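You operate a simulated robot arm through the tools that you are given. There is no shell and no other tool. Be economical: measure what you need, move in short steps, check, and stop when the job is done.

Carry out the task below with a simulated two-armed robot. There is one attempt and no reset: what you move stays moved.

Task
Count the yellow stoppers on the top of the trolley, then put as many of the hose adapters from the top of the trolley on the counter in front of the dye bottles. Put the purple float in the black bin on the stock rack. Put the square bottle that says "29" from the top of the black table on top of the parts box there and the square bottle marked "56" on top of the yellow carton there. Take the blue clamp ring and leave it on the green tape roll. Take the orange fitting and put it on the purple disc. Put one of the black rings from the top of the fitting bench on the top of the sampling bench. Take the white tile and leave it on the top of the yellow table. Take the pipe section with blue ends and leave it in the white tray. Take the green meter and put it on the end of the long counter. Take the brass nut from the top of the high wooden table and put it on top of the brown carton there. Open the left weights cupboard door. Do these in any order. Set down upright: hose adapter, square bottle.

It is judged by the outcome, as a careful person would: the job done as asked, and still so three seconds after it is handed in. It fails if anything else is knocked over, pushed out of place, dropped, spilled or broken. A push-on lid holds only when it is set on centred and level and pressed home; a screw cap is set on level and turned clockwise until tight.

Robot
Two 7-joint arms with fingered hands on one trunk, on a base that drives. Base frame: it is fixed to the floor where the robot stands at the start and does not move with it; the origin is under the middle of the robot, x ahead of it, y to its left, z up. Readings come in mm, degrees, newtons and seconds.
The left shoulder is at the start at [70, 162, 1246], the right one opposite. With the tool pointing down near the work surface each hand reaches from about 200 to 800 mm from the robot's upright axis, wherever it stands, measured 20 degrees to its own side. Places, roughly: black bin on the stock rack [2500, -1000, 1000]; black ring (5x5x2 cm) [2600, -1500, 900]; blue clamp ring (5x5x2 cm) [2400, -800, 900]; brass nut (4x5x2 cm) [600, 2000, 900]; carton [500, 1750, 1000]; counter in front of the dye bottles (72x17 cm) [100, 3620, 900]; end of the long counter [1600, 4000, 900]; green meter [750, 2250, 1000]; green tape roll (7x7x3 cm) [2400, -1300, 900]; hose adapter [500, -250, 750]; left weights cupboard door [-3400, -5500, 500]; orange fitting [2750, -1500, 1000]; parts box [500, -1250, 750]; pipe section with blue ends (16x4x4 cm) [2600, 1300, 800]; purple disc (7x7x1 cm) [4300, -1500, 900]; purple float (6x6x5 cm) [800, -200, 800]; square bottle [500, -750, 750]; top of the sampling bench [4500, -1400, 900]; top of the yellow table [2500, 1100, 800]; white tile [4250, -1500, 750]; white tray (40x23x5 cm) [800, 1800, 900]; yellow carton [250, -1250, 750]; yellow stopper (3x3x5 cm) [500, -300, 800]; yellow stopper (4x4x4 cm) [500, 200, 800]. Payload 4 kg a hand.
The TCP of each hand is the grasp point between the finger pads, 26 mm short of the fingertips. In the tool frame z runs along the fingers and y along their closing line. Largest opening 132 mm; the body of the gripper starts 73 mm behind the TCP. The gripper is a hand of 4 fingers: y runs from the thumb to the fingers, the wrist lies at [0, 0, -224] in the tool frame, and closing takes about 1.5 s.
Orientation is told as [roll, pitch, yaw] about the base's x, y, z axes, in that order, counted from this pose: with the fingers straight down and closing along the base's y, the tool's x points along the base's -x, its y along +y and its z along -z.

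Tools
- The arms move only by the tool play_rows. It takes "left_moves", "right_moves" or both (then of equal length, played together; a hand with none holds still); each is a list that holds one entry, the list of rows, each a list of 6 numbers: the shift along the base's x, y, z in units of 300 mm (1.0 is 300 mm), then the turn, a rotation vector about the base's x, y, z in units of 120 degrees (1.0 is 120 degrees). In form: [[[tx, ty, tz, rx, ry, rz], ...]]. A call has 1 to 8 rows; each row is the pose to reach, as a shift and turn from the pose commanded when the call began. "left_grip" and "right_grip" are, for a hand that has rows, the opening in per cent of the stroke, from 0 (shut) to 100 (fully open), set as the call begins (left out, the last holds). A call with a number of a shift or a turn outside -1 to 1 is refused whole. Each row takes 0.2 s and may step no farther than 50 mm and 8.6 degrees from the row before; otherwise, or with a gripper value out of range, the whole call is refused. Where a pose cannot be reached the arm comes as near as it can. A force on the tool above 40 N (or 10 N above the force at the start of the call, whichever is more), or a blocked arm, ends the call early, and 0.2 s more pass. Each finger travels about 45 mm/s and halts on what it meets, pressing with about 27 N; the grip force reading is that of the motor and also rises with nothing between the fingers. The clock runs only during rows and for 0.2 s after the last one: add rows that repeat a pose to give the fingers time. It gives the time, the measured TCP pose, the force on the tool (base axes), the opening and the grip force at its end, in the units of the frame above (readings bear some noise), with the torque about the TCP (base axes, N m) and any sound that the robot's microphone picked up, and new pictures: "views" is both (left out), scene, wrist or none (wrist: the cameras of the hands that moved).
- Cameras (640 x 400 px; columns grow to the right, rows downward): "scene" is now at [110.5, -50.2, 1454.1]; the picture's right is [-0.66, -0.75, 0.00], its down [-0.58, 0.50, -0.64] and it looks along [0.48, -0.42, -0.77] (base axes); focal length 281 px, centre (320, 200). "left" rides on the left gripper at [-73, 6, -94] in its tool frame; the picture's right is [-0.08, -1.00, 0.00], its down [0.78, -0.06, -0.62] and it looks along [0.61, -0.05, 0.79] (tool axes); focal length 230 px, centre (320, 200). "right" rides on the right gripper at [73, 6, -94] in its tool frame; the picture's right is [-0.08, 1.00, 0.00], its down [-0.78, -0.06, -0.62] and it looks along [-0.61, -0.05, 0.79] (tool axes); focal length 230 px, centre (320, 200).
- lift_body(by): slides the trunk up (or, below 0, down) by that many mm; the arms and the scene camera ride with it, the base frame stays. It gives what a move gives, with no picture.
- steer(legs): drives the robot by 1 to 6 legs, each [ahead, left, turn to the left] in mm, mm and degrees, along the robot's own axes; the way and the turn of a leg run together, so that a leg with both is an arc; at most 1500 mm and 180 degrees a leg. The arms and the cameras ride along, it lands a little off, and it stops where it bumps. It gives what a move gives, and a new picture of the scene camera.
- finger_targets(finger1, finger2, finger3, thumb_bend, hand): sets how far each is bent, from 0 (flat) to 1 (curled in); at 0.3 the hand is open as for a grip, at 0.7 the pads meet at the TCP. One left out holds its place. A second passes; each finger stops where it meets its share of the squeeze, and holds until it gets a number again. A gripper value or a shape takes the hand back. It gives what a move gives, with no picture; readings hold the bend of each and the force on the fingers (four entries, about 0 where the hand has none), thumb and palm.
- grasp_type(shape, hand): the hand has 4 fingers and takes this shape, open, in about a second: jaw (thumb against the fingers, like two jaws); tri (thumb and two fingers); tip (a fingertip pinch); poke (one finger out to press); point (the index stretched); flat (the hand flat); cup (the hand cupped); fist (a fist). The gripper value then closes the fingers along that shape, each until it touches; the sizes above hold for jaw. It gives what a move gives, with no picture.
- turn_head(pan, tilt): turns the head with the scene camera to pan (to the left, within 86 degrees either way) and tilt (down, from -29 to 69), counted from straight ahead of the robot. It gives what a move gives, and a new picture of the scene camera.
- measure_at(camera, pixels): there is no depth. For up to 12 entries [column, row, z] of the newest picture of that camera ("zoom" is the newest enlarged one), the place [x, y] in the base frame at which the ray of that pixel passes the height z, good to about 2 mm. The clock stands still meanwhile.
- enlarge(camera, box): a new picture of the part [left, top, right, bottom] of that camera's present view, enlarged. The clock stands still meanwhile.
- finish_job(): hands the job in; it is judged then, once.

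Keep the steps short. Do not move on a guess: measure, check each grasp and each placing, and mend mistakes. In all there are 385 turns and 360 pictures (those below and enlarged ones count). Leave the grippers open and the arms clear of the work at the hand-in unless told otherwise, and finish with a single line.

The tools are called after "Request:" as name(argument=value, ...) on one line, values as JSON. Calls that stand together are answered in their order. play_rows: Moves the arms, as the interface text tells. Its arguments: {"type":"object","properties":{"left_moves":{"type":"array"},"left_grip":{"type":"number"},"right_moves":{"type":"array"},"right_grip":{"type":"number"},"views":{"type":"string","enum":["both","scene","wrist","none"]}},"required":[]} The other tools are called the same way: lift_body (by) slides the trunk up or down; grasp_type (shape, hand) gives the hand a shape; finger_targets (finger1, finger2, finger3, thumb_bend, hand) moves the fingers one by one; steer (legs) drives the base; turn_head (pan, tilt) turns the head that bears the scene camera; measure_at (camera, pixels) gives the place at which the rays of pixels pass given heights; enlarge (camera, box) takes an enlarged picture of a part of a camera's view; finish_job () hands the job in.

At the start:

```text
clock: 0.0
left_ee_pos: [479.8, -69.6, 1100.1]
left_ee_rot: [0.0, 0.1, 0.0]
left_ft_force: [0.0, -0.1, 0.5]
left_torque: [0.0, 0.03, -0.02]
left_finger_gap: 131.9
left_grip_force: 0.1
left_shape: jaw
left_bend: [0.3, 0.3, 0.3, 0.3]
left_finger forces: [0.1, 0.1, 0.0, 0.0, 0.1, 0.0]
right_ee_pos: [329.6, -486.1, 1130.0]
right_ee_rot: [0.0, 0.0, -0.1]
right_ft_force: [-0.3, 0.7, -0.4]
right_torque: [0.04, 0.0, -0.01]
right_finger_gap: 131.8
right_grip_force: 0.1
right_shape: jaw
right_bend: [0.3, 0.3, 0.3, 0.3]
right_finger forces: [0.0, 0.1, 0.0, 0.1, 0.0, 0.0]
trunk travel left (down, up): [-725.0, 215.0]
robot x, y, heading: [1.2, 1.9, -0.2]
head pan, tilt: [-41.2, 50.0]
```

scene: 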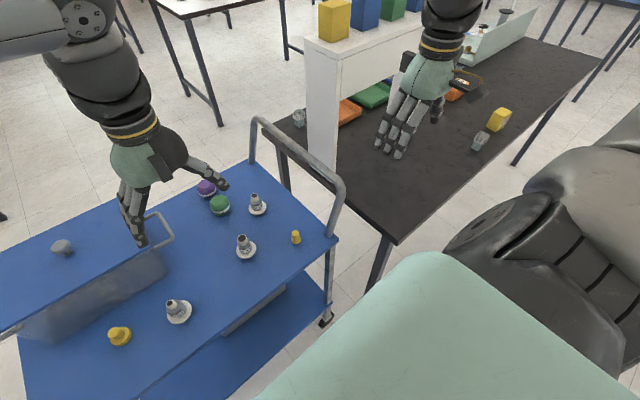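
right: 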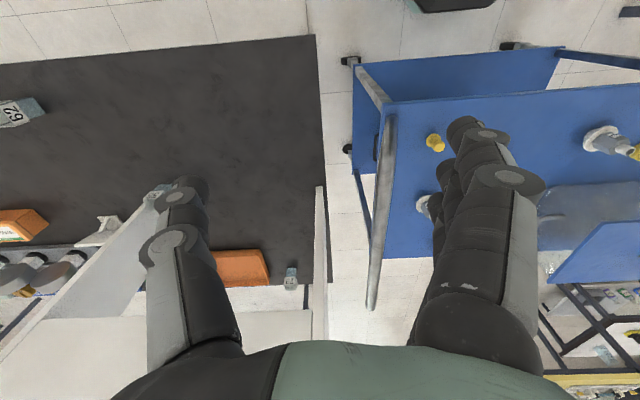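
left: 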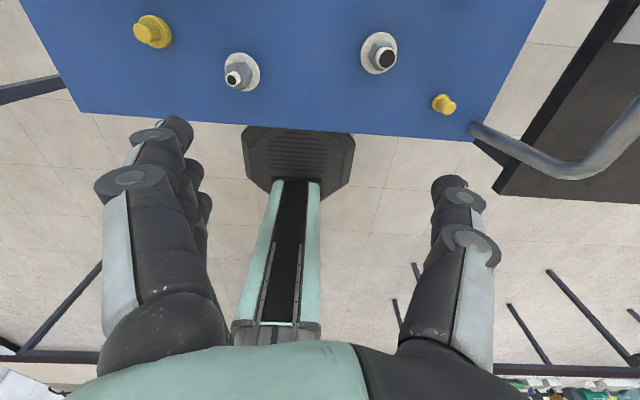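

I start by looking over the trolley from the head camera straight ahead and to the left.

Request:
turn_head(pan=0, tilt=50)

Request:
turn_head(pan=45, tilt=30)

Request:
turn_head(pan=0, tilt=10)

Request:
turn_head(pan=-60, tilt=30)

```text
clock: 1.1
left_ee_pos: [478.4, -69.2, 1099.9]
left_ee_rot: [0.0, 0.0, 0.1]
left_ft_force: [0.4, 0.3, 0.1]
left_torque: [-0.03, -0.03, 0.05]
left_finger_gap: 132.0
left_grip_force: 0.1
left_shape: jaw
left_bend: [0.3, 0.3, 0.3, 0.3]
left_finger forces: [0.0, 0.0, 0.0, 0.1, 0.1, 0.0]
right_ee_pos: [329.8, -485.3, 1130.2]
right_ee_rot: [0.0, 0.0, 0.0]
right_ft_force: [1.0, 0.0, -0.3]
right_torque: [0.02, -0.03, -0.02]
right_finger_gap: 131.8
right_grip_force: 0.0
right_shape: jaw
right_bend: [0.3, 0.3, 0.3, 0.3]
right_finger forces: [0.0, 0.0, 0.1, 0.0, 0.0, 0.0]
trunk travel left (down, up): [-725.0, 215.0]
robot x, y, heading: [-0.2, -0.0, 0.1]
head pan, tilt: [0.0, 50.0]
```

scene: 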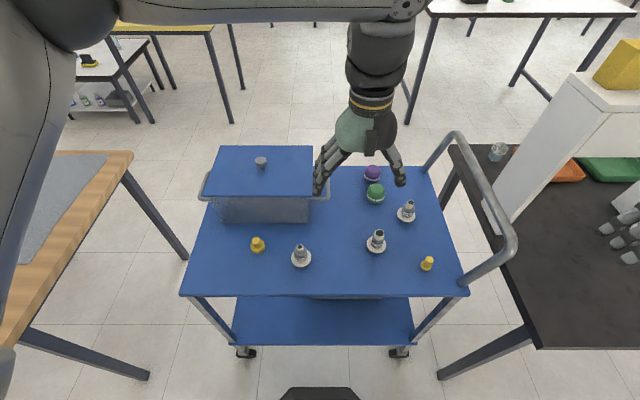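

```text
clock: 2.2
left_ee_pos: [478.9, -69.6, 1099.4]
left_ee_rot: [0.0, 0.0, 0.0]
left_ft_force: [0.1, 0.1, 0.5]
left_torque: [-0.03, 0.0, 0.0]
left_finger_gap: 131.6
left_grip_force: 0.0
left_shape: jaw
left_bend: [0.3, 0.3, 0.3, 0.3]
left_finger forces: [0.0, 0.0, 0.0, 0.0, 0.1, 0.0]
right_ee_pos: [329.3, -484.7, 1128.8]
right_ee_rot: [0.0, 0.0, 0.0]
right_ft_force: [-1.2, 0.7, 0.0]
right_torque: [0.0, 0.02, 0.01]
right_finger_gap: 131.6
right_grip_force: 0.0
right_shape: jaw
right_bend: [0.3, 0.3, 0.3, 0.3]
right_finger forces: [0.0, 0.1, 0.0, 0.0, 0.0, 0.0]
trunk travel left (down, up): [-725.0, 215.0]
robot x, y, heading: [0.4, 2.3, -0.1]
head pan, tilt: [45.0, 30.0]
```

scene: 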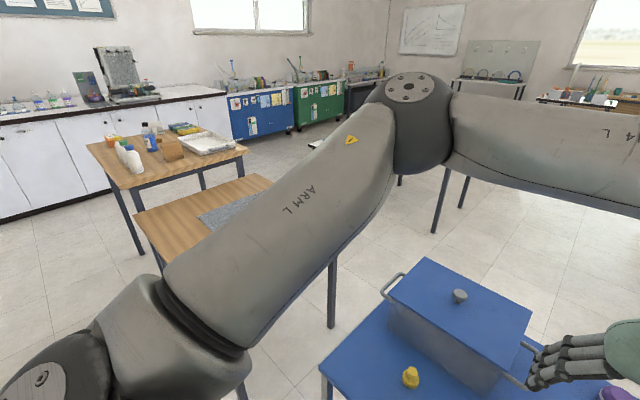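

```text
clock: 3.3
left_ee_pos: [480.2, -70.3, 1100.1]
left_ee_rot: [0.1, 0.1, 0.0]
left_ft_force: [-0.2, 0.5, -0.7]
left_torque: [-0.05, 0.01, 0.02]
left_finger_gap: 131.7
left_grip_force: 0.0
left_shape: jaw
left_bend: [0.3, 0.3, 0.3, 0.3]
left_finger forces: [0.1, 0.1, 0.1, 0.0, 0.0, 0.0]
right_ee_pos: [328.8, -483.6, 1130.3]
right_ee_rot: [0.0, 0.0, 0.0]
right_ft_force: [-0.3, -0.7, -0.3]
right_torque: [-0.01, 0.0, 0.0]
right_finger_gap: 131.4
right_grip_force: 0.1
right_shape: jaw
right_bend: [0.3, 0.3, 0.3, 0.3]
right_finger forces: [0.0, 0.0, 0.0, 0.0, 0.0, 0.0]
trunk travel left (down, up): [-725.0, 215.0]
robot x, y, heading: [1.2, -1.4, -0.1]
head pan, tilt: [0.0, 10.0]
```

scene: 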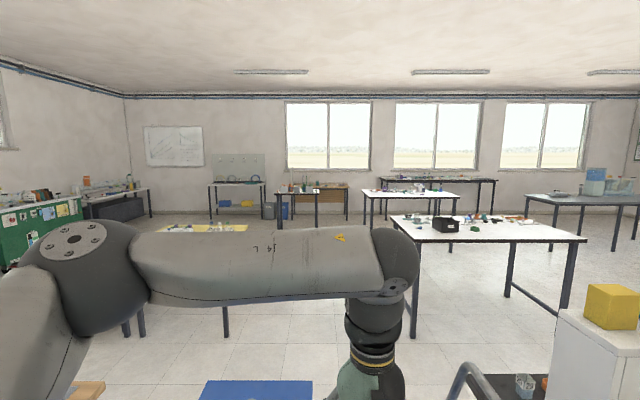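

```text
clock: 4.6
left_ee_pos: [479.9, -70.4, 1099.1]
left_ee_rot: [0.0, 0.0, 0.0]
left_ft_force: [0.7, -0.4, 0.9]
left_torque: [0.0, 0.02, 0.0]
left_finger_gap: 131.8
left_grip_force: 0.0
left_shape: jaw
left_bend: [0.3, 0.3, 0.3, 0.3]
left_finger forces: [0.0, 0.0, 0.0, 0.0, 0.0, 0.0]
right_ee_pos: [328.4, -485.2, 1131.2]
right_ee_rot: [0.0, 0.0, -0.1]
right_ft_force: [-0.1, -0.6, -0.4]
right_torque: [-0.02, -0.03, 0.0]
right_finger_gap: 131.8
right_grip_force: 0.0
right_shape: jaw
right_bend: [0.3, 0.3, 0.3, 0.3]
right_finger forces: [0.0, 0.0, 0.1, 0.0, 0.0, 0.0]
trunk travel left (down, up): [-725.0, 215.0]
robot x, y, heading: [-2.8, 5.5, 0.2]
head pan, tilt: [-60.0, 30.0]
```

scene: 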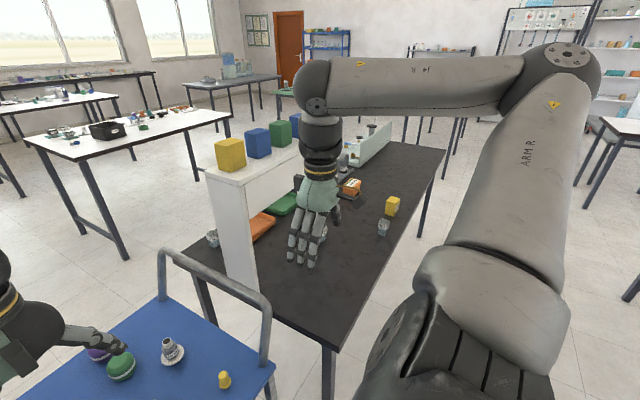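

I see two stoppers (257,243) and (427,263) and three hose adapters. A lidded blue box may hide more behind it. I move the left hand up and over the box so its camera looks back behind it.

Request:
play_rows(left_moves=[[[0.11, 0.09, 0.06, 0, 0, 0], [0.22, 0.18, 0.12, 0, 0, 0], [0.33, 0.27, 0.18, 0, 0, 0], [0.44, 0.36, 0.24, 0, 0, 0], [0.55, 0.45, 0.3, 0, 0, 0], [0.66, 0.54, 0.36, 0, 0, 0], [0.77, 0.63, 0.42, 0, 0, 0], [0.88, 0.72, 0.45, 0, 0, 0]]], views="both")

Request:
turn_head(pan=0, tilt=55)

```text
clock: 6.4
left_ee_pos: [649.6, 75.7, 1194.0]
left_ee_rot: [0.0, -0.2, 0.0]
left_ft_force: [0.1, 0.0, 0.1]
left_torque: [0.01, 0.03, 0.03]
left_finger_gap: 132.1
left_grip_force: 0.1
left_shape: jaw
left_bend: [0.3, 0.3, 0.3, 0.3]
left_finger forces: [0.1, 0.0, 0.1, 0.0, 0.1, 0.1]
left hand out of reach, approached as far as the arm can: row 6, 7, 8
right_ee_pos: [329.8, -485.7, 1130.0]
right_ee_rot: [0.1, 0.0, 0.1]
right_ft_force: [0.4, -0.5, -1.0]
right_torque: [-0.05, -0.01, 0.01]
right_finger_gap: 131.8
right_grip_force: 0.0
right_shape: jaw
right_bend: [0.3, 0.3, 0.3, 0.3]
right_finger forces: [0.0, 0.0, 0.0, 0.0, 0.0, 0.0]
trunk travel left (down, up): [-725.0, 215.0]
robot x, y, heading: [0.5, -1.5, -0.3]
head pan, tilt: [-60.0, 30.0]
```

scene: 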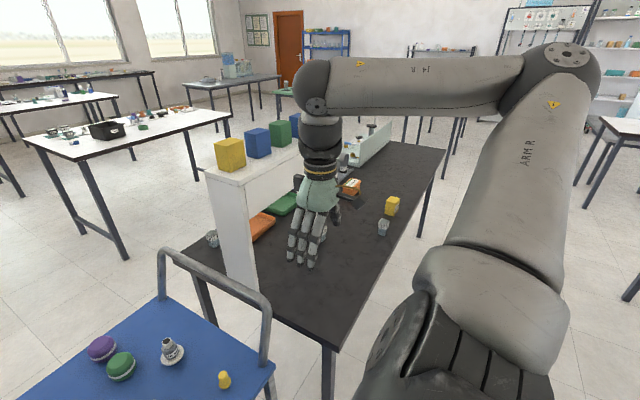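
left: 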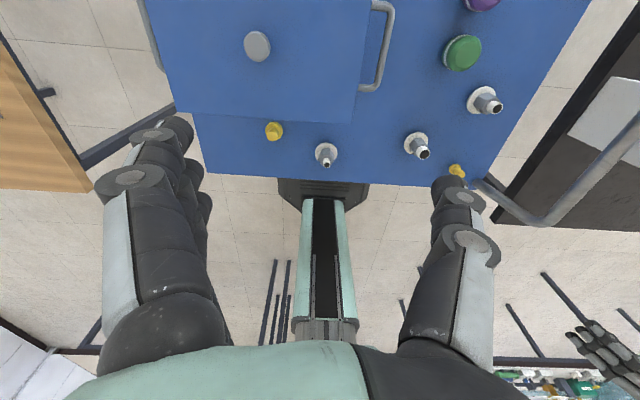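

```text
clock: 7.7
left_ee_pos: [648.9, 75.4, 1194.5]
left_ee_rot: [0.0, -0.1, 0.0]
left_ft_force: [0.6, -0.6, 0.3]
left_torque: [0.0, 0.0, -0.04]
left_finger_gap: 131.8
left_grip_force: 0.0
left_shape: jaw
left_bend: [0.3, 0.3, 0.3, 0.3]
left_finger forces: [0.0, 0.0, 0.0, 0.0, 0.1, 0.0]
right_ee_pos: [327.9, -484.7, 1130.4]
right_ee_rot: [0.0, 0.0, 0.0]
right_ft_force: [-0.2, -1.4, -0.1]
right_torque: [-0.02, 0.0, 0.02]
right_finger_gap: 131.8
right_grip_force: 0.0
right_shape: jaw
right_bend: [0.3, 0.3, 0.3, 0.3]
right_finger forces: [0.0, 0.0, 0.0, 0.1, 0.1, 0.1]
trunk travel left (down, up): [-725.0, 215.0]
robot x, y, heading: [-0.0, -1.5, -0.1]
head pan, tilt: [0.0, 55.0]
```

scene: 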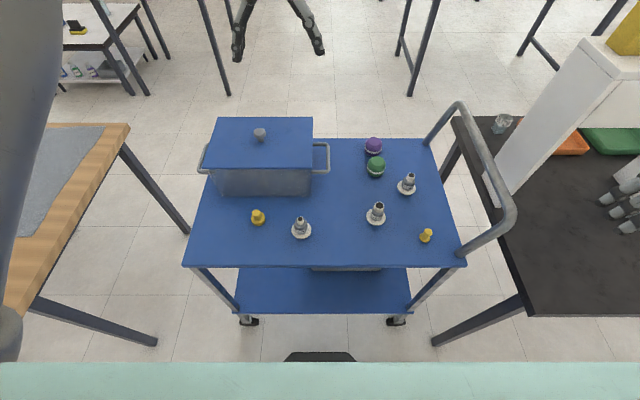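

Only two stoppers so far; I'll check behind the box from the far side later. Now I zoom in on the square bottles on the black table.

Request:
enlarge(camera="right", box=[0, 60, 120, 135])

Request:
turn_head(pan=-65, tilt=40)

```text
5.33 times, centred on (60, 98) of right
```

zoom: 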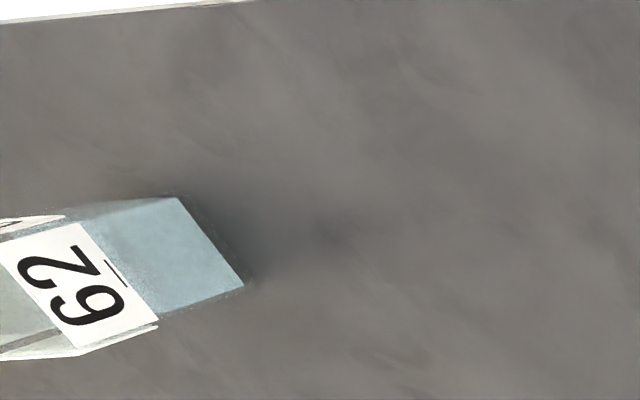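

```text
clock: 9.1
left_ee_pos: [649.6, 76.5, 1194.6]
left_ee_rot: [0.0, -0.2, 0.0]
left_ft_force: [-0.5, -0.5, -0.1]
left_torque: [-0.04, -0.01, -0.04]
left_finger_gap: 131.4
left_grip_force: 0.0
left_shape: jaw
left_bend: [0.3, 0.3, 0.3, 0.3]
left_finger forces: [0.1, 0.0, 0.1, 0.1, 0.1, 0.0]
right_ee_pos: [328.7, -484.1, 1129.7]
right_ee_rot: [0.1, 0.1, 0.0]
right_ft_force: [-0.5, 0.5, -0.2]
right_torque: [-0.02, -0.01, -0.02]
right_finger_gap: 132.1
right_grip_force: 0.0
right_shape: jaw
right_bend: [0.3, 0.3, 0.3, 0.3]
right_finger forces: [0.1, 0.0, 0.0, 0.0, 0.1, 0.0]
trunk travel left (down, up): [-725.0, 215.0]
robot x, y, heading: [-0.8, -0.4, 0.1]
head pan, tilt: [-65.0, 40.0]
```

scene: 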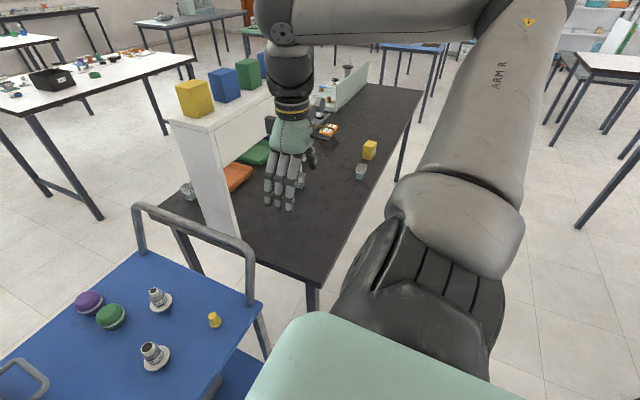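

The digits need a clearer look. I measure the table's front edge and the items before driving sideways.

Request:
measure_at(camera="scene", pixels=[[310, 283, 740], [420, 92, 740], [220, 362, 760], [360, 170, 760], [369, 148, 760], [187, 190, 760], [328, 132, 770], [310, 80, 760]])

Request:
enlarge(camera="scene", box=[150, 50, 450, 237])

```text
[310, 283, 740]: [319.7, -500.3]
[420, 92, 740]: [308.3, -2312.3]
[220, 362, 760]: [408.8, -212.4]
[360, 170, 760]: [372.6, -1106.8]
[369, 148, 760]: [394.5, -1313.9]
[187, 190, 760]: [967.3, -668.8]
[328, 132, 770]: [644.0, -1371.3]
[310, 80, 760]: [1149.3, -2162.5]
```

```text
2.13 times, centred on (300, 144) of scene
```

zoom: 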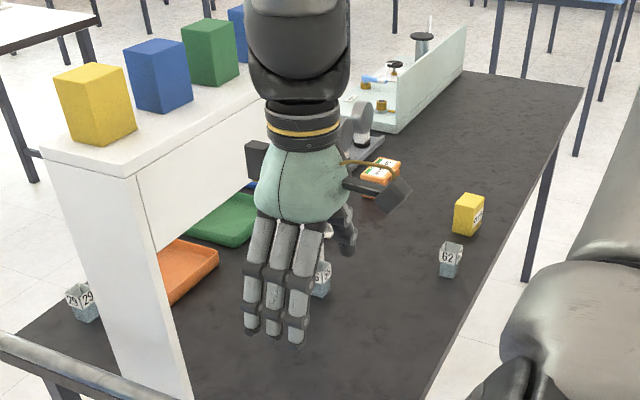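

Labels now: "62" at about (373,-1107), "29" behind the shelf near (967,-669), another behind the hand. I retract the left hand, then drive sideways to face the table.

Request:
play_rows(left_moves=[[[-0.16, 0.02, 0, 0, 0, 0], [-0.32, 0.05, 0, 0, 0, 0], [-0.48, 0.08, 0, 0, 0, 0], [-0.64, 0.1, 0, 0, 0, 0], [-0.78, 0.12, 0, 0, 0, 0], [-0.9, 0.14, 0, 0, 0, 0]]], views="none")

Request:
steer(legs=[[0, -800, 0]])

Request:
turn_head(pan=-10, tilt=45)

```text
clock: 10.5
left_ee_pos: [376.7, 119.2, 1194.3]
left_ee_rot: [-0.1, -0.1, 0.0]
left_ft_force: [-0.7, 0.1, -0.4]
left_torque: [-0.04, 0.01, -0.01]
left_finger_gap: 131.6
left_grip_force: 0.1
left_shape: jaw
left_bend: [0.3, 0.3, 0.3, 0.3]
left_finger forces: [0.1, 0.0, 0.0, 0.0, 0.0, 0.0]
right_ee_pos: [328.6, -484.2, 1130.6]
right_ee_rot: [0.0, -0.1, -0.1]
right_ft_force: [-0.3, 0.6, -0.7]
right_torque: [0.02, -0.02, -0.01]
right_finger_gap: 131.7
right_grip_force: 0.1
right_shape: jaw
right_bend: [0.3, 0.3, 0.3, 0.3]
right_finger forces: [0.1, 0.0, 0.1, 0.0, 0.0, 0.1]
trunk travel left (down, up): [-725.0, 215.0]
robot x, y, heading: [-0.1, -1.3, -0.3]
head pan, tilt: [-65.0, 40.0]
```

```text
clock: 14.8
left_ee_pos: [379.3, -675.5, 1196.1]
left_ee_rot: [0.0, 0.0, 0.2]
left_ft_force: [0.0, -0.2, -0.2]
left_torque: [-0.01, 0.0, 0.02]
left_finger_gap: 132.0
left_grip_force: 0.1
left_shape: jaw
left_bend: [0.3, 0.3, 0.3, 0.3]
left_finger forces: [0.0, 0.1, 0.1, 0.0, 0.0, 0.0]
right_ee_pos: [330.7, -1279.5, 1130.1]
right_ee_rot: [-0.1, -0.1, 0.1]
right_ft_force: [0.1, -0.1, 0.6]
right_torque: [0.01, 0.0, 0.0]
right_finger_gap: 131.5
right_grip_force: 0.0
right_shape: jaw
right_bend: [0.3, 0.3, 0.3, 0.3]
right_finger forces: [0.0, 0.0, 0.1, 0.0, 0.1, 0.0]
trunk travel left (down, up): [-725.0, 215.0]
robot x, y, heading: [1.8, -794.7, -0.2]
head pan, tilt: [-65.0, 40.0]
```

scene: 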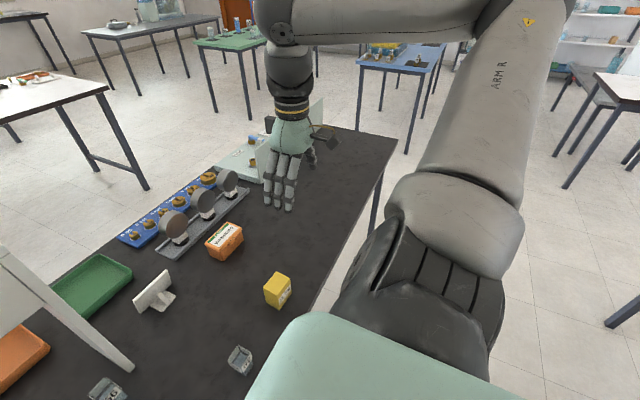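

```text
clock: 16.0
left_ee_pos: [378.2, -676.2, 1195.9]
left_ee_rot: [0.0, -0.1, 0.2]
left_ft_force: [-0.1, 0.5, -0.5]
left_torque: [0.01, 0.0, 0.0]
left_finger_gap: 132.0
left_grip_force: 0.1
left_shape: jaw
left_bend: [0.3, 0.3, 0.3, 0.3]
left_finger forces: [0.0, 0.0, 0.0, 0.1, 0.0, 0.1]
right_ee_pos: [329.4, -1280.0, 1129.1]
right_ee_rot: [0.0, 0.1, -0.1]
right_ft_force: [0.2, 0.1, 0.6]
right_torque: [-0.01, -0.01, -0.01]
right_finger_gap: 131.9
right_grip_force: 0.0
right_shape: jaw
right_bend: [0.3, 0.3, 0.3, 0.3]
right_finger forces: [0.0, 0.0, 0.1, 0.1, 0.0, 0.0]
trunk travel left (down, up): [-725.0, 215.0]
robot x, y, heading: [-1.6, -795.5, 0.2]
head pan, tilt: [-10.0, 45.0]
```

scene: 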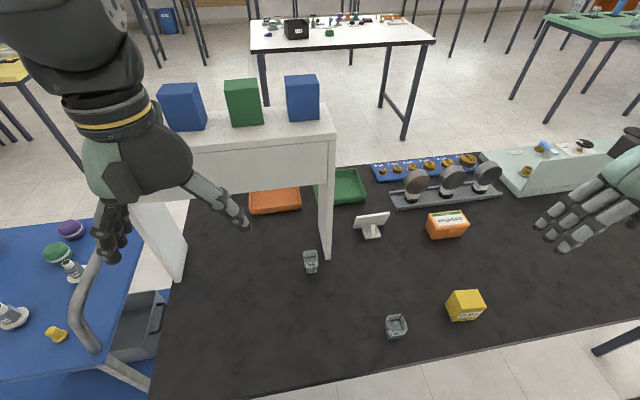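

Request:
enlarge(camera="scene", box=[280, 200, 500, 345])

Request:
measure_at(camera="scene", pixels=[[311, 270, 752], [311, 252, 800], [396, 337, 752], [395, 317, 800], [448, 301, 800], [476, 292, 800], [485, 306, 800], [456, 319, 800], [462, 230, 800], [432, 233, 800], [150, 399, 740], [639, 330, 740]])

```text
2.76 times, centred on (390, 272) of scene
```

zoom: 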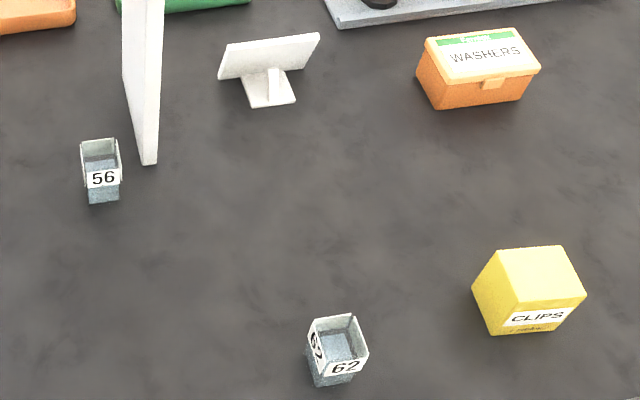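

```text
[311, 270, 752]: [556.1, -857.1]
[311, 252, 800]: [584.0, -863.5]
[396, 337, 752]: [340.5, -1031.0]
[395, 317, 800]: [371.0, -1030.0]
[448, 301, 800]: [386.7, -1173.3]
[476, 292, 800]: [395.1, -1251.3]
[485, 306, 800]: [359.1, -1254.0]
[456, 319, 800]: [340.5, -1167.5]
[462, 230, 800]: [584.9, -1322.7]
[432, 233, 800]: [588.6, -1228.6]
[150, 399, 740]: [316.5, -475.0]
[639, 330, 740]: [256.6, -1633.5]
```

I measure the shelf panel's foot and the "56" bottle's outline in the zoomed picture.

Request:
measure_at(camera="zoom", pixels=[[142, 163, 750], [157, 162, 750], [89, 203, 750], [119, 200, 750], [84, 173, 790], [121, 170, 790], [81, 142, 800], [119, 139, 800], [309, 324, 800], [355, 315, 800], [367, 354, 800], [325, 377, 760]])

Request:
enlarge(camera="scene", box=[150, 60, 350, 280])

```text
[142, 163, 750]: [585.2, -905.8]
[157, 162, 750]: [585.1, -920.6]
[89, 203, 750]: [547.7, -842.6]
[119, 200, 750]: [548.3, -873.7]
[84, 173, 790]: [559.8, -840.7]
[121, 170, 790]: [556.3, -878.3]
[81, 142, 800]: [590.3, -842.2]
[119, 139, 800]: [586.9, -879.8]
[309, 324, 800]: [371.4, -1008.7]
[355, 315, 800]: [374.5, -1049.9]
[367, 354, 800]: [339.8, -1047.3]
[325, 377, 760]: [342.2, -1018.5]
```

```text
1.82 times, centred on (250, 170) of scene
```

zoom: 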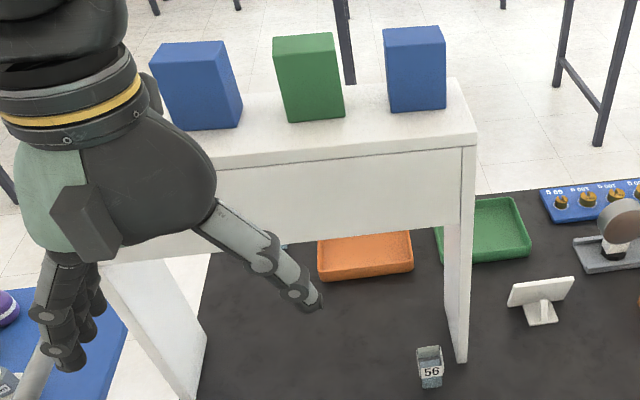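

Bottle 56 is about 36 mm square, z 750–808, centred (566,-859), and the shelf panel begins at x≈585. I bring the right hand over, tilted 15° so the hand stays in front of the shelf, and shift the left hand away.

Request:
play_rows(right_moves=[[[0.05, 0.14, 0, 0, -0.02, 0], [0.1, 0.28, 0, 0, -0.04, 0], [0.15, 0.42, 0, 0, -0.06, 0], [0.2, 0.56, 0, 0, -0.08, 0], [0.25, 0.7, 0, 0, -0.1, 0], [0.3, 0.84, 0, 0, -0.125, 0], [0.35, 0.98, 0, 0, -0.125, 0]]], left_moves=[[[0, 0.1, 0, 0, 0, 0], [0, 0.2, 0, 0, 0, 0], [0, 0.3, 0, 0, 0, 0], [0, 0.4, 0, 0, 0, 0], [0, 0.5, 0, 0, 0, 0], [0, 0.5, 0, 0, 0, 0], [0, 0.5, 0, 0, 0, 0]]], views="none")

Request:
play_rows(right_moves=[[[0.07, 0.12, -0.08, 0, 0, 0], [0.14, 0.24, -0.16, 0, 0, 0], [0.21, 0.36, -0.24, 0, 0, 0], [0.28, 0.42, -0.34, 0, 0, 0], [0.31, 0.42, -0.44, 0, 0, 0]]], right_grip=55, views="both")

```text
clock: 17.6
left_ee_pos: [380.0, -525.3, 1193.6]
left_ee_rot: [-0.1, 0.0, 0.0]
left_ft_force: [0.0, 0.5, -0.7]
left_torque: [-0.04, 0.03, -0.02]
left_finger_gap: 131.9
left_grip_force: 0.1
left_shape: jaw
left_bend: [0.3, 0.3, 0.3, 0.3]
left_finger forces: [0.0, 0.0, 0.0, 0.1, 0.0, 0.1]
right_ee_pos: [436.4, -984.3, 1128.8]
right_ee_rot: [-0.2, -14.9, -0.1]
right_ft_force: [0.0, 0.2, -0.5]
right_torque: [-0.02, 0.04, -0.01]
right_finger_gap: 132.0
right_grip_force: 0.0
right_shape: jaw
right_bend: [0.3, 0.3, 0.3, 0.3]
right_finger forces: [0.0, 0.0, 0.0, 0.0, 0.0, 0.0]
trunk travel left (down, up): [-725.0, 215.0]
robot x, y, heading: [-4.2, -796.1, -0.0]
head pan, tilt: [-10.0, 45.0]
```

```text
clock: 18.8
left_ee_pos: [378.8, -526.9, 1193.6]
left_ee_rot: [0.0, 0.1, 0.1]
left_ft_force: [-0.3, -0.2, -0.5]
left_torque: [-0.02, 0.03, 0.01]
left_finger_gap: 131.7
left_grip_force: 0.0
left_shape: jaw
left_bend: [0.3, 0.3, 0.3, 0.3]
left_finger forces: [0.0, 0.0, 0.0, 0.0, 0.0, 0.0]
right_ee_pos: [510.5, -928.0, 1019.1]
right_ee_rot: [0.3, -15.1, 0.0]
right_ft_force: [1.2, -0.5, 0.1]
right_torque: [0.0, 0.01, 0.01]
right_finger_gap: 72.8
right_grip_force: 0.2
right_shape: jaw
right_bend: [0.72, 0.72, 0.72, 0.7]
right_finger forces: [0.1, 0.0, 0.0, 0.1, 0.0, 0.0]
right hand out of reach, approached as far as the arm can: row 3, 4, 5
trunk travel left (down, up): [-725.0, 215.0]
robot x, y, heading: [2.0, -798.7, 0.1]
head pan, tilt: [-10.0, 45.0]
```

scene: 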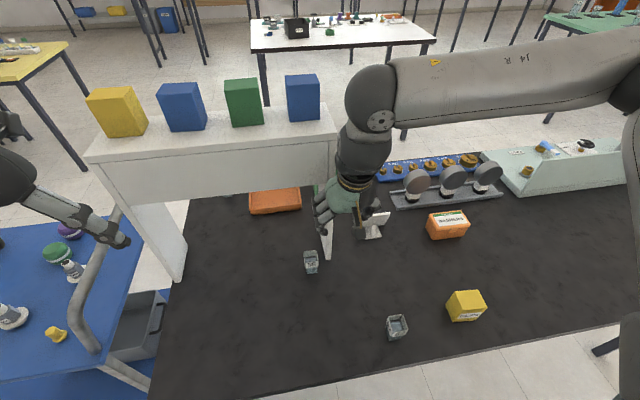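
right: 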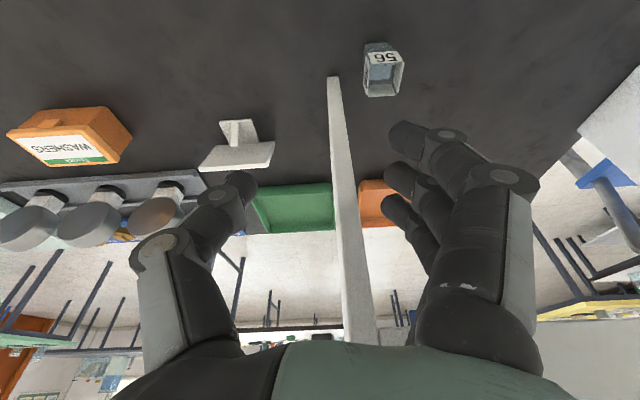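

The right arm could not go so far toward the middle. I drive 170 mm left so the bottle lies on the right hand's own side.

Request:
steer(legs=[[0, 170, 0]])

Request:
play_rows(right_moves=[[[0.03, -0.12, 0, 0, 0, 0], [0.06, -0.24, -0.06, 0, 0, 0], [0.09, -0.36, -0.16, 0, 0, 0], [0.09, -0.36, -0.28, 0, 0, 0], [0.09, -0.36, -0.38, 0, 0, 0]]], views="both")

```text
clock: 20.2
left_ee_pos: [376.9, -360.7, 1195.8]
left_ee_rot: [0.1, -0.1, 0.0]
left_ft_force: [0.1, -0.1, -0.5]
left_torque: [0.0, 0.02, 0.0]
left_finger_gap: 131.9
left_grip_force: 0.1
left_shape: jaw
left_bend: [0.3, 0.3, 0.3, 0.3]
left_finger forces: [0.1, 0.0, 0.0, 0.0, 0.0, 0.0]
right_ee_pos: [508.4, -761.4, 1020.6]
right_ee_rot: [0.4, -15.0, 0.0]
right_ft_force: [0.3, 0.3, -0.2]
right_torque: [0.01, 0.04, -0.03]
right_finger_gap: 73.1
right_grip_force: 0.0
right_shape: jaw
right_bend: [0.72, 0.72, 0.72, 0.7]
right_finger forces: [0.1, 0.1, 0.1, 0.1, 0.0, 0.0]
trunk travel left (down, up): [-725.0, 215.0]
robot x, y, heading: [1.1, -630.0, 0.1]
head pan, tilt: [-10.0, 45.0]
```

scene: 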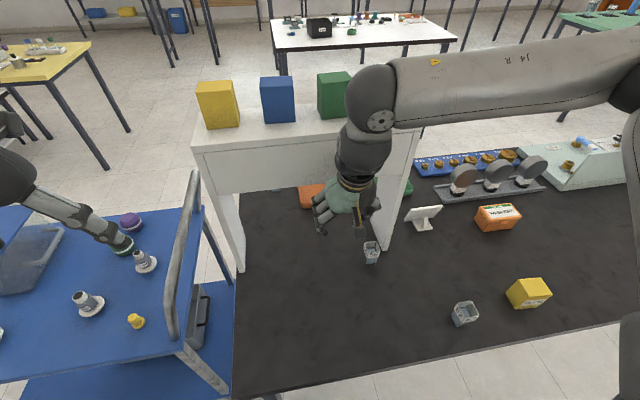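

```text
clock: 21.4
left_ee_pos: [379.3, -359.1, 1194.3]
left_ee_rot: [0.0, 0.1, -0.1]
left_ft_force: [-0.4, -0.2, 0.1]
left_torque: [0.0, 0.02, 0.01]
left_finger_gap: 131.7
left_grip_force: 0.1
left_shape: jaw
left_bend: [0.3, 0.3, 0.3, 0.3]
left_finger forces: [0.1, 0.0, 0.0, 0.0, 0.1, 0.0]
right_ee_pos: [535.9, -868.2, 904.0]
right_ee_rot: [0.3, -15.0, 0.0]
right_ft_force: [0.7, 0.5, -0.7]
right_torque: [0.01, 0.01, 0.01]
right_finger_gap: 73.0
right_grip_force: 0.1
right_shape: jaw
right_bend: [0.72, 0.72, 0.72, 0.7]
right_finger forces: [0.1, 0.1, 0.1, 0.1, 0.1, 0.0]
trunk travel left (down, up): [-725.0, 215.0]
robot x, y, heading: [2.1, -627.6, 0.1]
head pan, tilt: [-10.0, 45.0]
```

scene: 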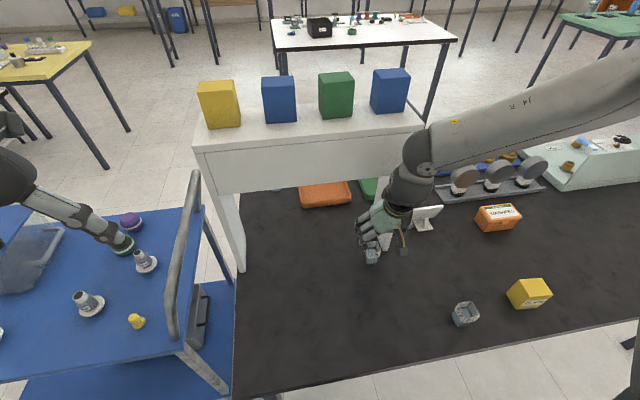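
right: 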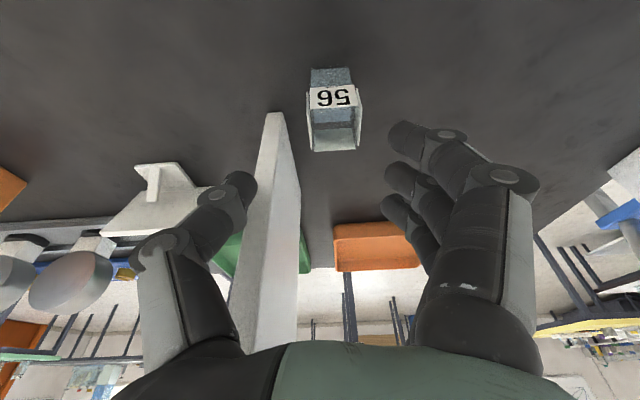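

Request:
measure_at(camera="right", pixels=[[312, 68, 750], [350, 68, 750], [306, 90, 808], [360, 90, 808], [311, 150, 808], [358, 148, 808], [283, 113, 750], [265, 115, 750]])

Request:
enlarge(camera="right", box=[240, 40, 440, 240])

```text
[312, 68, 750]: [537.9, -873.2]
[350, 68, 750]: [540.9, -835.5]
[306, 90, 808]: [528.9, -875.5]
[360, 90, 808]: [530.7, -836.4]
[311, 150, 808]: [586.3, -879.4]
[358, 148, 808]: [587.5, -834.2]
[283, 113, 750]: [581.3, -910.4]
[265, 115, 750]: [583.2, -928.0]
```

```text
2.00 times, centred on (340, 140) of right
```

zoom: 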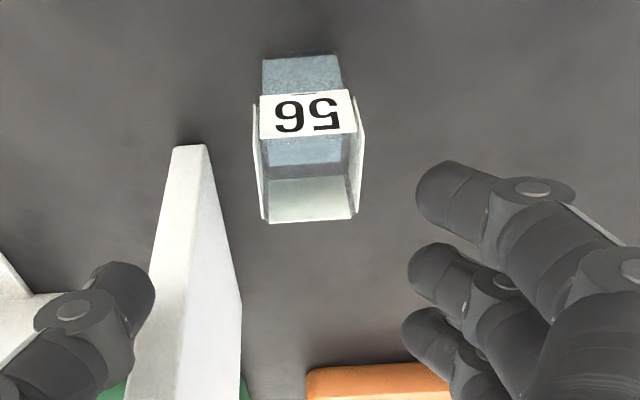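

Bottle centre ≈(558,-855), top ≈815. I align and lower the right hand to z 790.

Request:
play_rows(right_moves=[[[0.0, 0.043, -0.02, 0, 0, 0], [0.02, 0.043, -0.14, 0, 0, 0], [0.04, 0.043, -0.25, 0, 0, 0], [0.06, 0.043, -0.33, 0, 0, 0], [0.067, 0.043, -0.38, 0, 0, 0]]], views="both")

```text
clock: 22.6
left_ee_pos: [377.6, -358.7, 1194.3]
left_ee_rot: [0.0, 0.0, 0.0]
left_ft_force: [-0.1, -0.7, -0.3]
left_torque: [0.02, -0.03, 0.0]
left_finger_gap: 131.8
left_grip_force: 0.1
left_shape: jaw
left_bend: [0.3, 0.3, 0.3, 0.3]
left_finger forces: [0.0, 0.0, 0.0, 0.1, 0.1, 0.0]
right_ee_pos: [534.6, -884.2, 835.1]
right_ee_rot: [0.3, -15.1, 0.0]
right_ft_force: [0.1, 0.0, 0.3]
right_torque: [0.0, 0.02, 0.01]
right_finger_gap: 73.1
right_grip_force: 0.0
right_shape: jaw
right_bend: [0.72, 0.72, 0.72, 0.7]
right_finger forces: [0.0, 0.2, 0.1, 0.0, 0.0, 0.1]
right hand out of reach, approached as far as the arm can: row 3, 4, 5
trunk travel left (down, up): [-725.0, 215.0]
robot x, y, heading: [-0.3, -627.8, -0.1]
head pan, tilt: [-10.0, 45.0]
```

scene: 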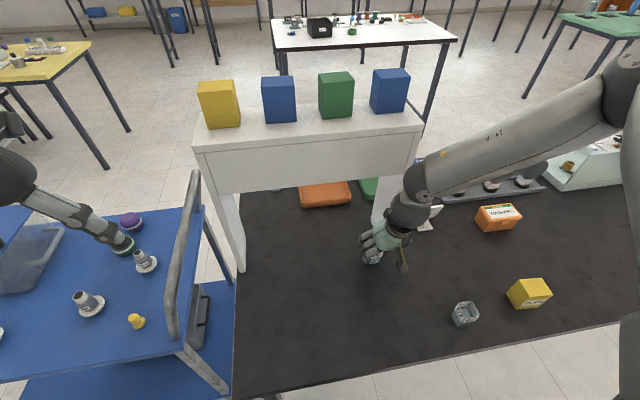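
right: 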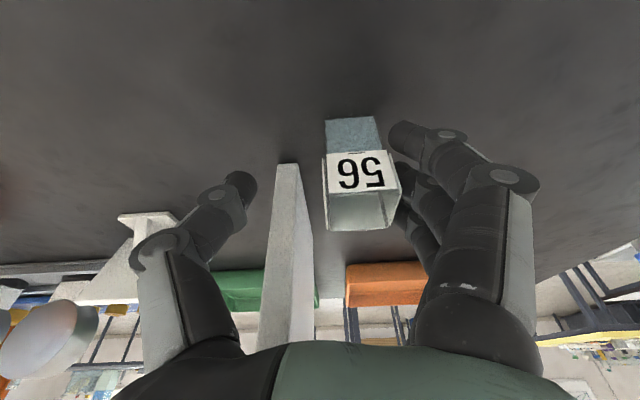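

The arm stops short with the tilt. I lift a little, reduce the tilt to 5° and try the same spot.

Request:
play_rows(right_moves=[[[-0.02, 0.0, 0.14, 0, 0.04, 0], [-0.02, 0.03, 0.16, 0, 0.083, 0], [0.0, 0.09, 0.16, 0, 0.083, 0], [0.03, 0.097, 0.16, 0, 0.083, 0]]], views="wrist")

```text
clock: 23.6
left_ee_pos: [375.3, -358.7, 1196.3]
left_ee_rot: [0.1, -0.1, 0.0]
left_ft_force: [-0.1, -0.3, -0.1]
left_torque: [0.01, -0.05, -0.03]
left_finger_gap: 131.7
left_grip_force: 0.1
left_shape: jaw
left_bend: [0.3, 0.3, 0.3, 0.3]
left_finger forces: [0.1, 0.1, 0.0, 0.0, 0.2, 0.0]
right_ee_pos: [538.8, -858.2, 888.0]
right_ee_rot: [0.4, -5.2, 0.0]
right_ft_force: [0.0, 0.1, -0.2]
right_torque: [0.03, 0.01, 0.01]
right_finger_gap: 73.0
right_grip_force: 0.0
right_shape: jaw
right_bend: [0.72, 0.72, 0.72, 0.7]
right_finger forces: [0.0, 0.0, 0.0, 0.0, 0.1, 0.0]
right hand out of reach, approached as far as the arm can: row 4
trunk travel left (down, up): [-725.0, 215.0]
robot x, y, heading: [0.4, -628.8, -0.1]
head pan, tilt: [-10.0, 45.0]
```

right: 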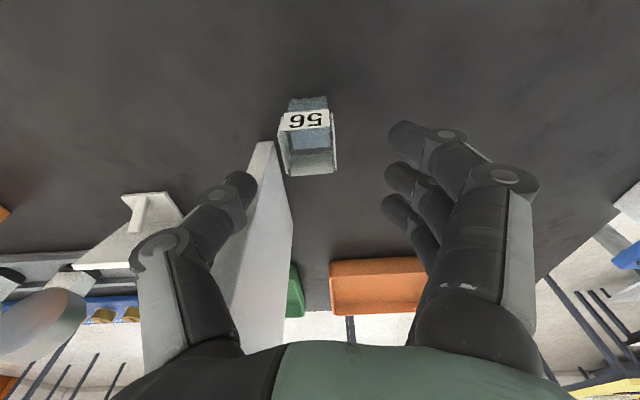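

I test whether a further small x/y step goes on from here.

Request:
play_rows(right_moves=[[[0.03, 0.0, -0.03, 0, 0.04, 0], [0.06, 0.0, -0.06, 0, 0.043, 0], [0.06, 0.0, -0.1, 0, 0.043, 0]]], views="scene")

```text
clock: 24.4
left_ee_pos: [363.8, -349.9, 1198.0]
left_ee_rot: [-0.4, -0.7, 0.1]
left_ft_force: [-0.3, 0.4, 0.0]
left_torque: [0.01, 0.0, 0.05]
left_finger_gap: 131.8
left_grip_force: 0.0
left_shape: jaw
left_bend: [0.3, 0.3, 0.3, 0.3]
left_finger forces: [0.0, 0.1, 0.1, 0.0, 0.1, 0.0]
right_ee_pos: [521.4, -869.6, 894.0]
right_ee_rot: [0.2, -0.4, 0.5]
right_ft_force: [0.1, -0.5, -0.4]
right_torque: [0.03, 0.0, -0.01]
right_finger_gap: 72.9
right_grip_force: 0.0
right_shape: jaw
right_bend: [0.72, 0.72, 0.72, 0.7]
right_finger forces: [0.0, 0.1, 0.1, 0.1, 0.0, 0.1]
right hand out of reach, approached as far as the arm can: row 1, 2, 3
trunk travel left (down, up): [-725.0, 215.0]
robot x, y, heading: [0.4, -630.4, 0.1]
head pan, tilt: [-10.0, 45.0]
```

scene: 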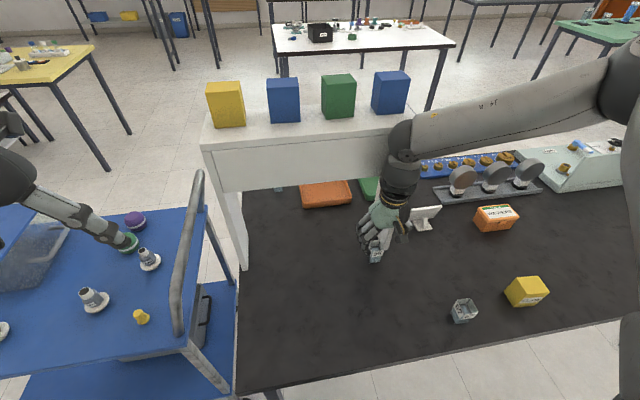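

The wrist housing seems to be touching the shelf's front edge. I back straight off toward the robot and re-check.

Request:
play_rows(right_moves=[[[-0.15, -0.02, 0, 0, 0, 0], [-0.3, -0.05, 0.05, 0, 0, 0], [-0.45, -0.08, 0.2, 0, 0, 0]]], views="scene")

```text
refused: row 3 steps farther than a row can; nothing moved
```

Request:
play_rows(right_moves=[[[-0.15, -0.02, 0, 0, 0, 0], [-0.3, -0.05, 0.05, 0, 0, 0], [-0.4, -0.08, 0.16, 0, 0, 0], [-0.4, -0.08, 0.2, 0, 0, 0]]], views="scene")

```text
clock: 25.4
left_ee_pos: [380.1, -360.6, 1194.6]
left_ee_rot: [0.0, 0.1, 0.0]
left_ft_force: [0.3, -1.2, 0.2]
left_torque: [0.01, 0.02, 0.01]
left_finger_gap: 132.1
left_grip_force: 0.1
left_shape: jaw
left_bend: [0.3, 0.3, 0.3, 0.3]
left_finger forces: [0.0, 0.0, 0.0, 0.0, 0.0, 0.0]
right_ee_pos: [418.4, -903.3, 943.0]
right_ee_rot: [0.3, 0.1, -0.1]
right_ft_force: [-0.6, 0.9, -0.4]
right_torque: [0.01, 0.02, -0.02]
right_finger_gap: 73.0
right_grip_force: 0.0
right_shape: jaw
right_bend: [0.72, 0.72, 0.72, 0.7]
right_finger forces: [0.1, 0.0, 0.1, 0.1, 0.1, 0.0]
trunk travel left (down, up): [-725.0, 215.0]
robot x, y, heading: [3.6, -627.4, 0.1]
head pan, tilt: [-10.0, 45.0]
```

scene: 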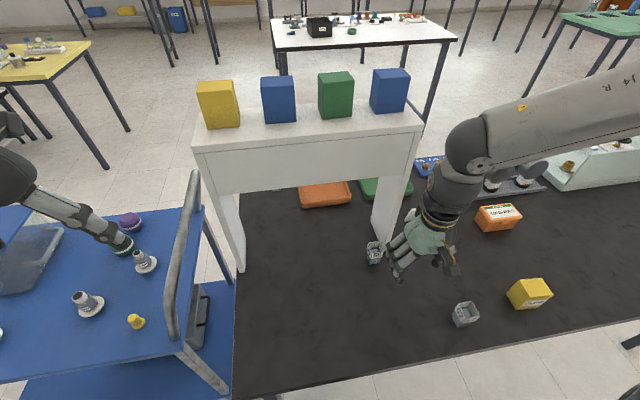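

Request:
measure_at(camera="scene", pixels=[[423, 131, 1000], [423, 131, 1050], [423, 131, 1100], [197, 152, 1050], [420, 165, 1000], [375, 262, 750], [375, 243, 815], [241, 272, 750], [391, 243, 750], [417, 163, 950]])

Request:
enlarge(camera="scene", box=[190, 100, 440, 290])

```text
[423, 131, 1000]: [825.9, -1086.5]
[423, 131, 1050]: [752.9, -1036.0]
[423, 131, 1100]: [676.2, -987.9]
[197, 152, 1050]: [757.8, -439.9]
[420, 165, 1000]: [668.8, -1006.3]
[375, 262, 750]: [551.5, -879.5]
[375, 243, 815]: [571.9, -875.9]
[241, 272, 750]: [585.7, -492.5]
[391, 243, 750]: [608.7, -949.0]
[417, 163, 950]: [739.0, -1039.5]
```

```text
2.11 times, centred on (315, 195) of scene
```

zoom: 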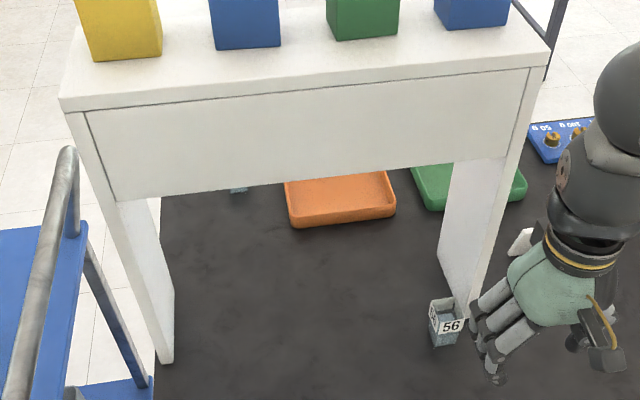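

The bottle was nudged slightly (still upright, turned a bit). The forearm swings against the shelf when the robot is this close; I'll back up so the arm comes from behind. I check the space behind with the earlier left picture.

Request:
measure_at(camera="left", pixels=[[325, 182, 0], [280, 185, 100], [266, 345, 0], [405, 320, 0], [500, 375, 850], [60, 352, 850], [280, 375, 0]])

Request:
turn_head(pan=-86, tilt=35)

```text
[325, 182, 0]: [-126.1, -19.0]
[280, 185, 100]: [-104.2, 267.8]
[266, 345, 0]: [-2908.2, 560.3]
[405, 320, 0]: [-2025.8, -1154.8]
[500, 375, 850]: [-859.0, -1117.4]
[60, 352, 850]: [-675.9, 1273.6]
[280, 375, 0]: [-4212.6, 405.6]
```

```text
clock: 26.9
left_ee_pos: [378.1, -359.0, 1194.9]
left_ee_rot: [0.1, 0.1, 0.0]
left_ft_force: [-0.8, -0.2, 0.4]
left_torque: [-0.04, 0.02, 0.0]
left_finger_gap: 131.8
left_grip_force: 0.1
left_shape: jaw
left_bend: [0.3, 0.3, 0.3, 0.3]
left_finger forces: [0.1, 0.1, 0.0, 0.0, 0.1, 0.0]
right_ee_pos: [416.3, -901.5, 945.0]
right_ee_rot: [0.3, 0.0, 0.0]
right_ft_force: [0.4, -1.2, -0.3]
right_torque: [0.0, 0.01, 0.01]
right_finger_gap: 72.7
right_grip_force: 0.0
right_shape: jaw
right_bend: [0.72, 0.72, 0.72, 0.7]
right_finger forces: [0.1, 0.0, 0.0, 0.1, 0.0, 0.0]
trunk travel left (down, up): [-725.0, 215.0]
robot x, y, heading: [2.0, -628.2, -0.1]
head pan, tilt: [-85.9, 35.0]
```

scene: 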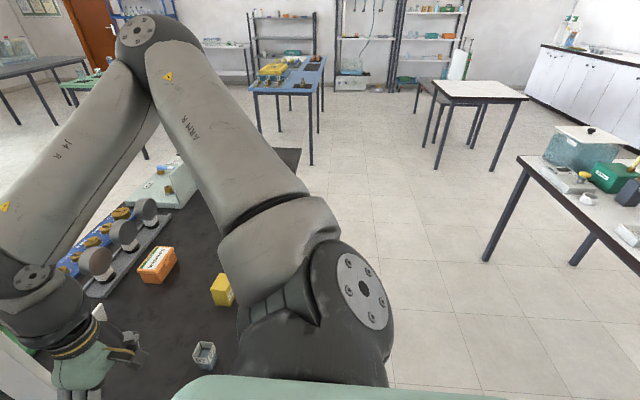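

Request:
measure_at(camera="scene", pixels=[[517, 157, 850], [490, 262, 0], [638, 275, 850], [128, 30, 1300], [128, 30, 1400]])

Request:
steer(legs=[[-200, 0, 0]])

```text
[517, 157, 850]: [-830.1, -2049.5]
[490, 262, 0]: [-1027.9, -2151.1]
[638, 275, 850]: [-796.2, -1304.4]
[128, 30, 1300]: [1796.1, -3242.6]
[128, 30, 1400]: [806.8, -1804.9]
```

```text
clock: 28.5
left_ee_pos: [180.0, -359.5, 1195.1]
left_ee_rot: [0.0, 0.1, 0.0]
left_ft_force: [0.6, -1.4, 0.4]
left_torque: [0.0, 0.02, 0.01]
left_finger_gap: 131.8
left_grip_force: 0.0
left_shape: jaw
left_bend: [0.3, 0.3, 0.3, 0.3]
left_finger forces: [0.0, 0.1, 0.0, 0.0, 0.1, 0.0]
right_ee_pos: [219.3, -902.8, 942.8]
right_ee_rot: [0.2, 0.2, 0.0]
right_ft_force: [0.4, -0.3, 0.1]
right_torque: [0.02, 0.0, -0.02]
right_finger_gap: 73.5
right_grip_force: 0.1
right_shape: jaw
right_bend: [0.72, 0.72, 0.72, 0.7]
right_finger forces: [0.1, 0.0, 0.0, 0.0, 0.1, 0.0]
trunk travel left (down, up): [-725.0, 215.0]
robot x, y, heading: [-196.2, -626.6, 0.3]
head pan, tilt: [-85.9, 35.0]
```

scene: 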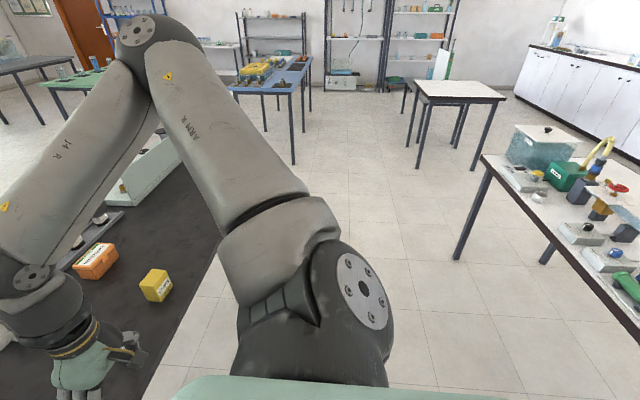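

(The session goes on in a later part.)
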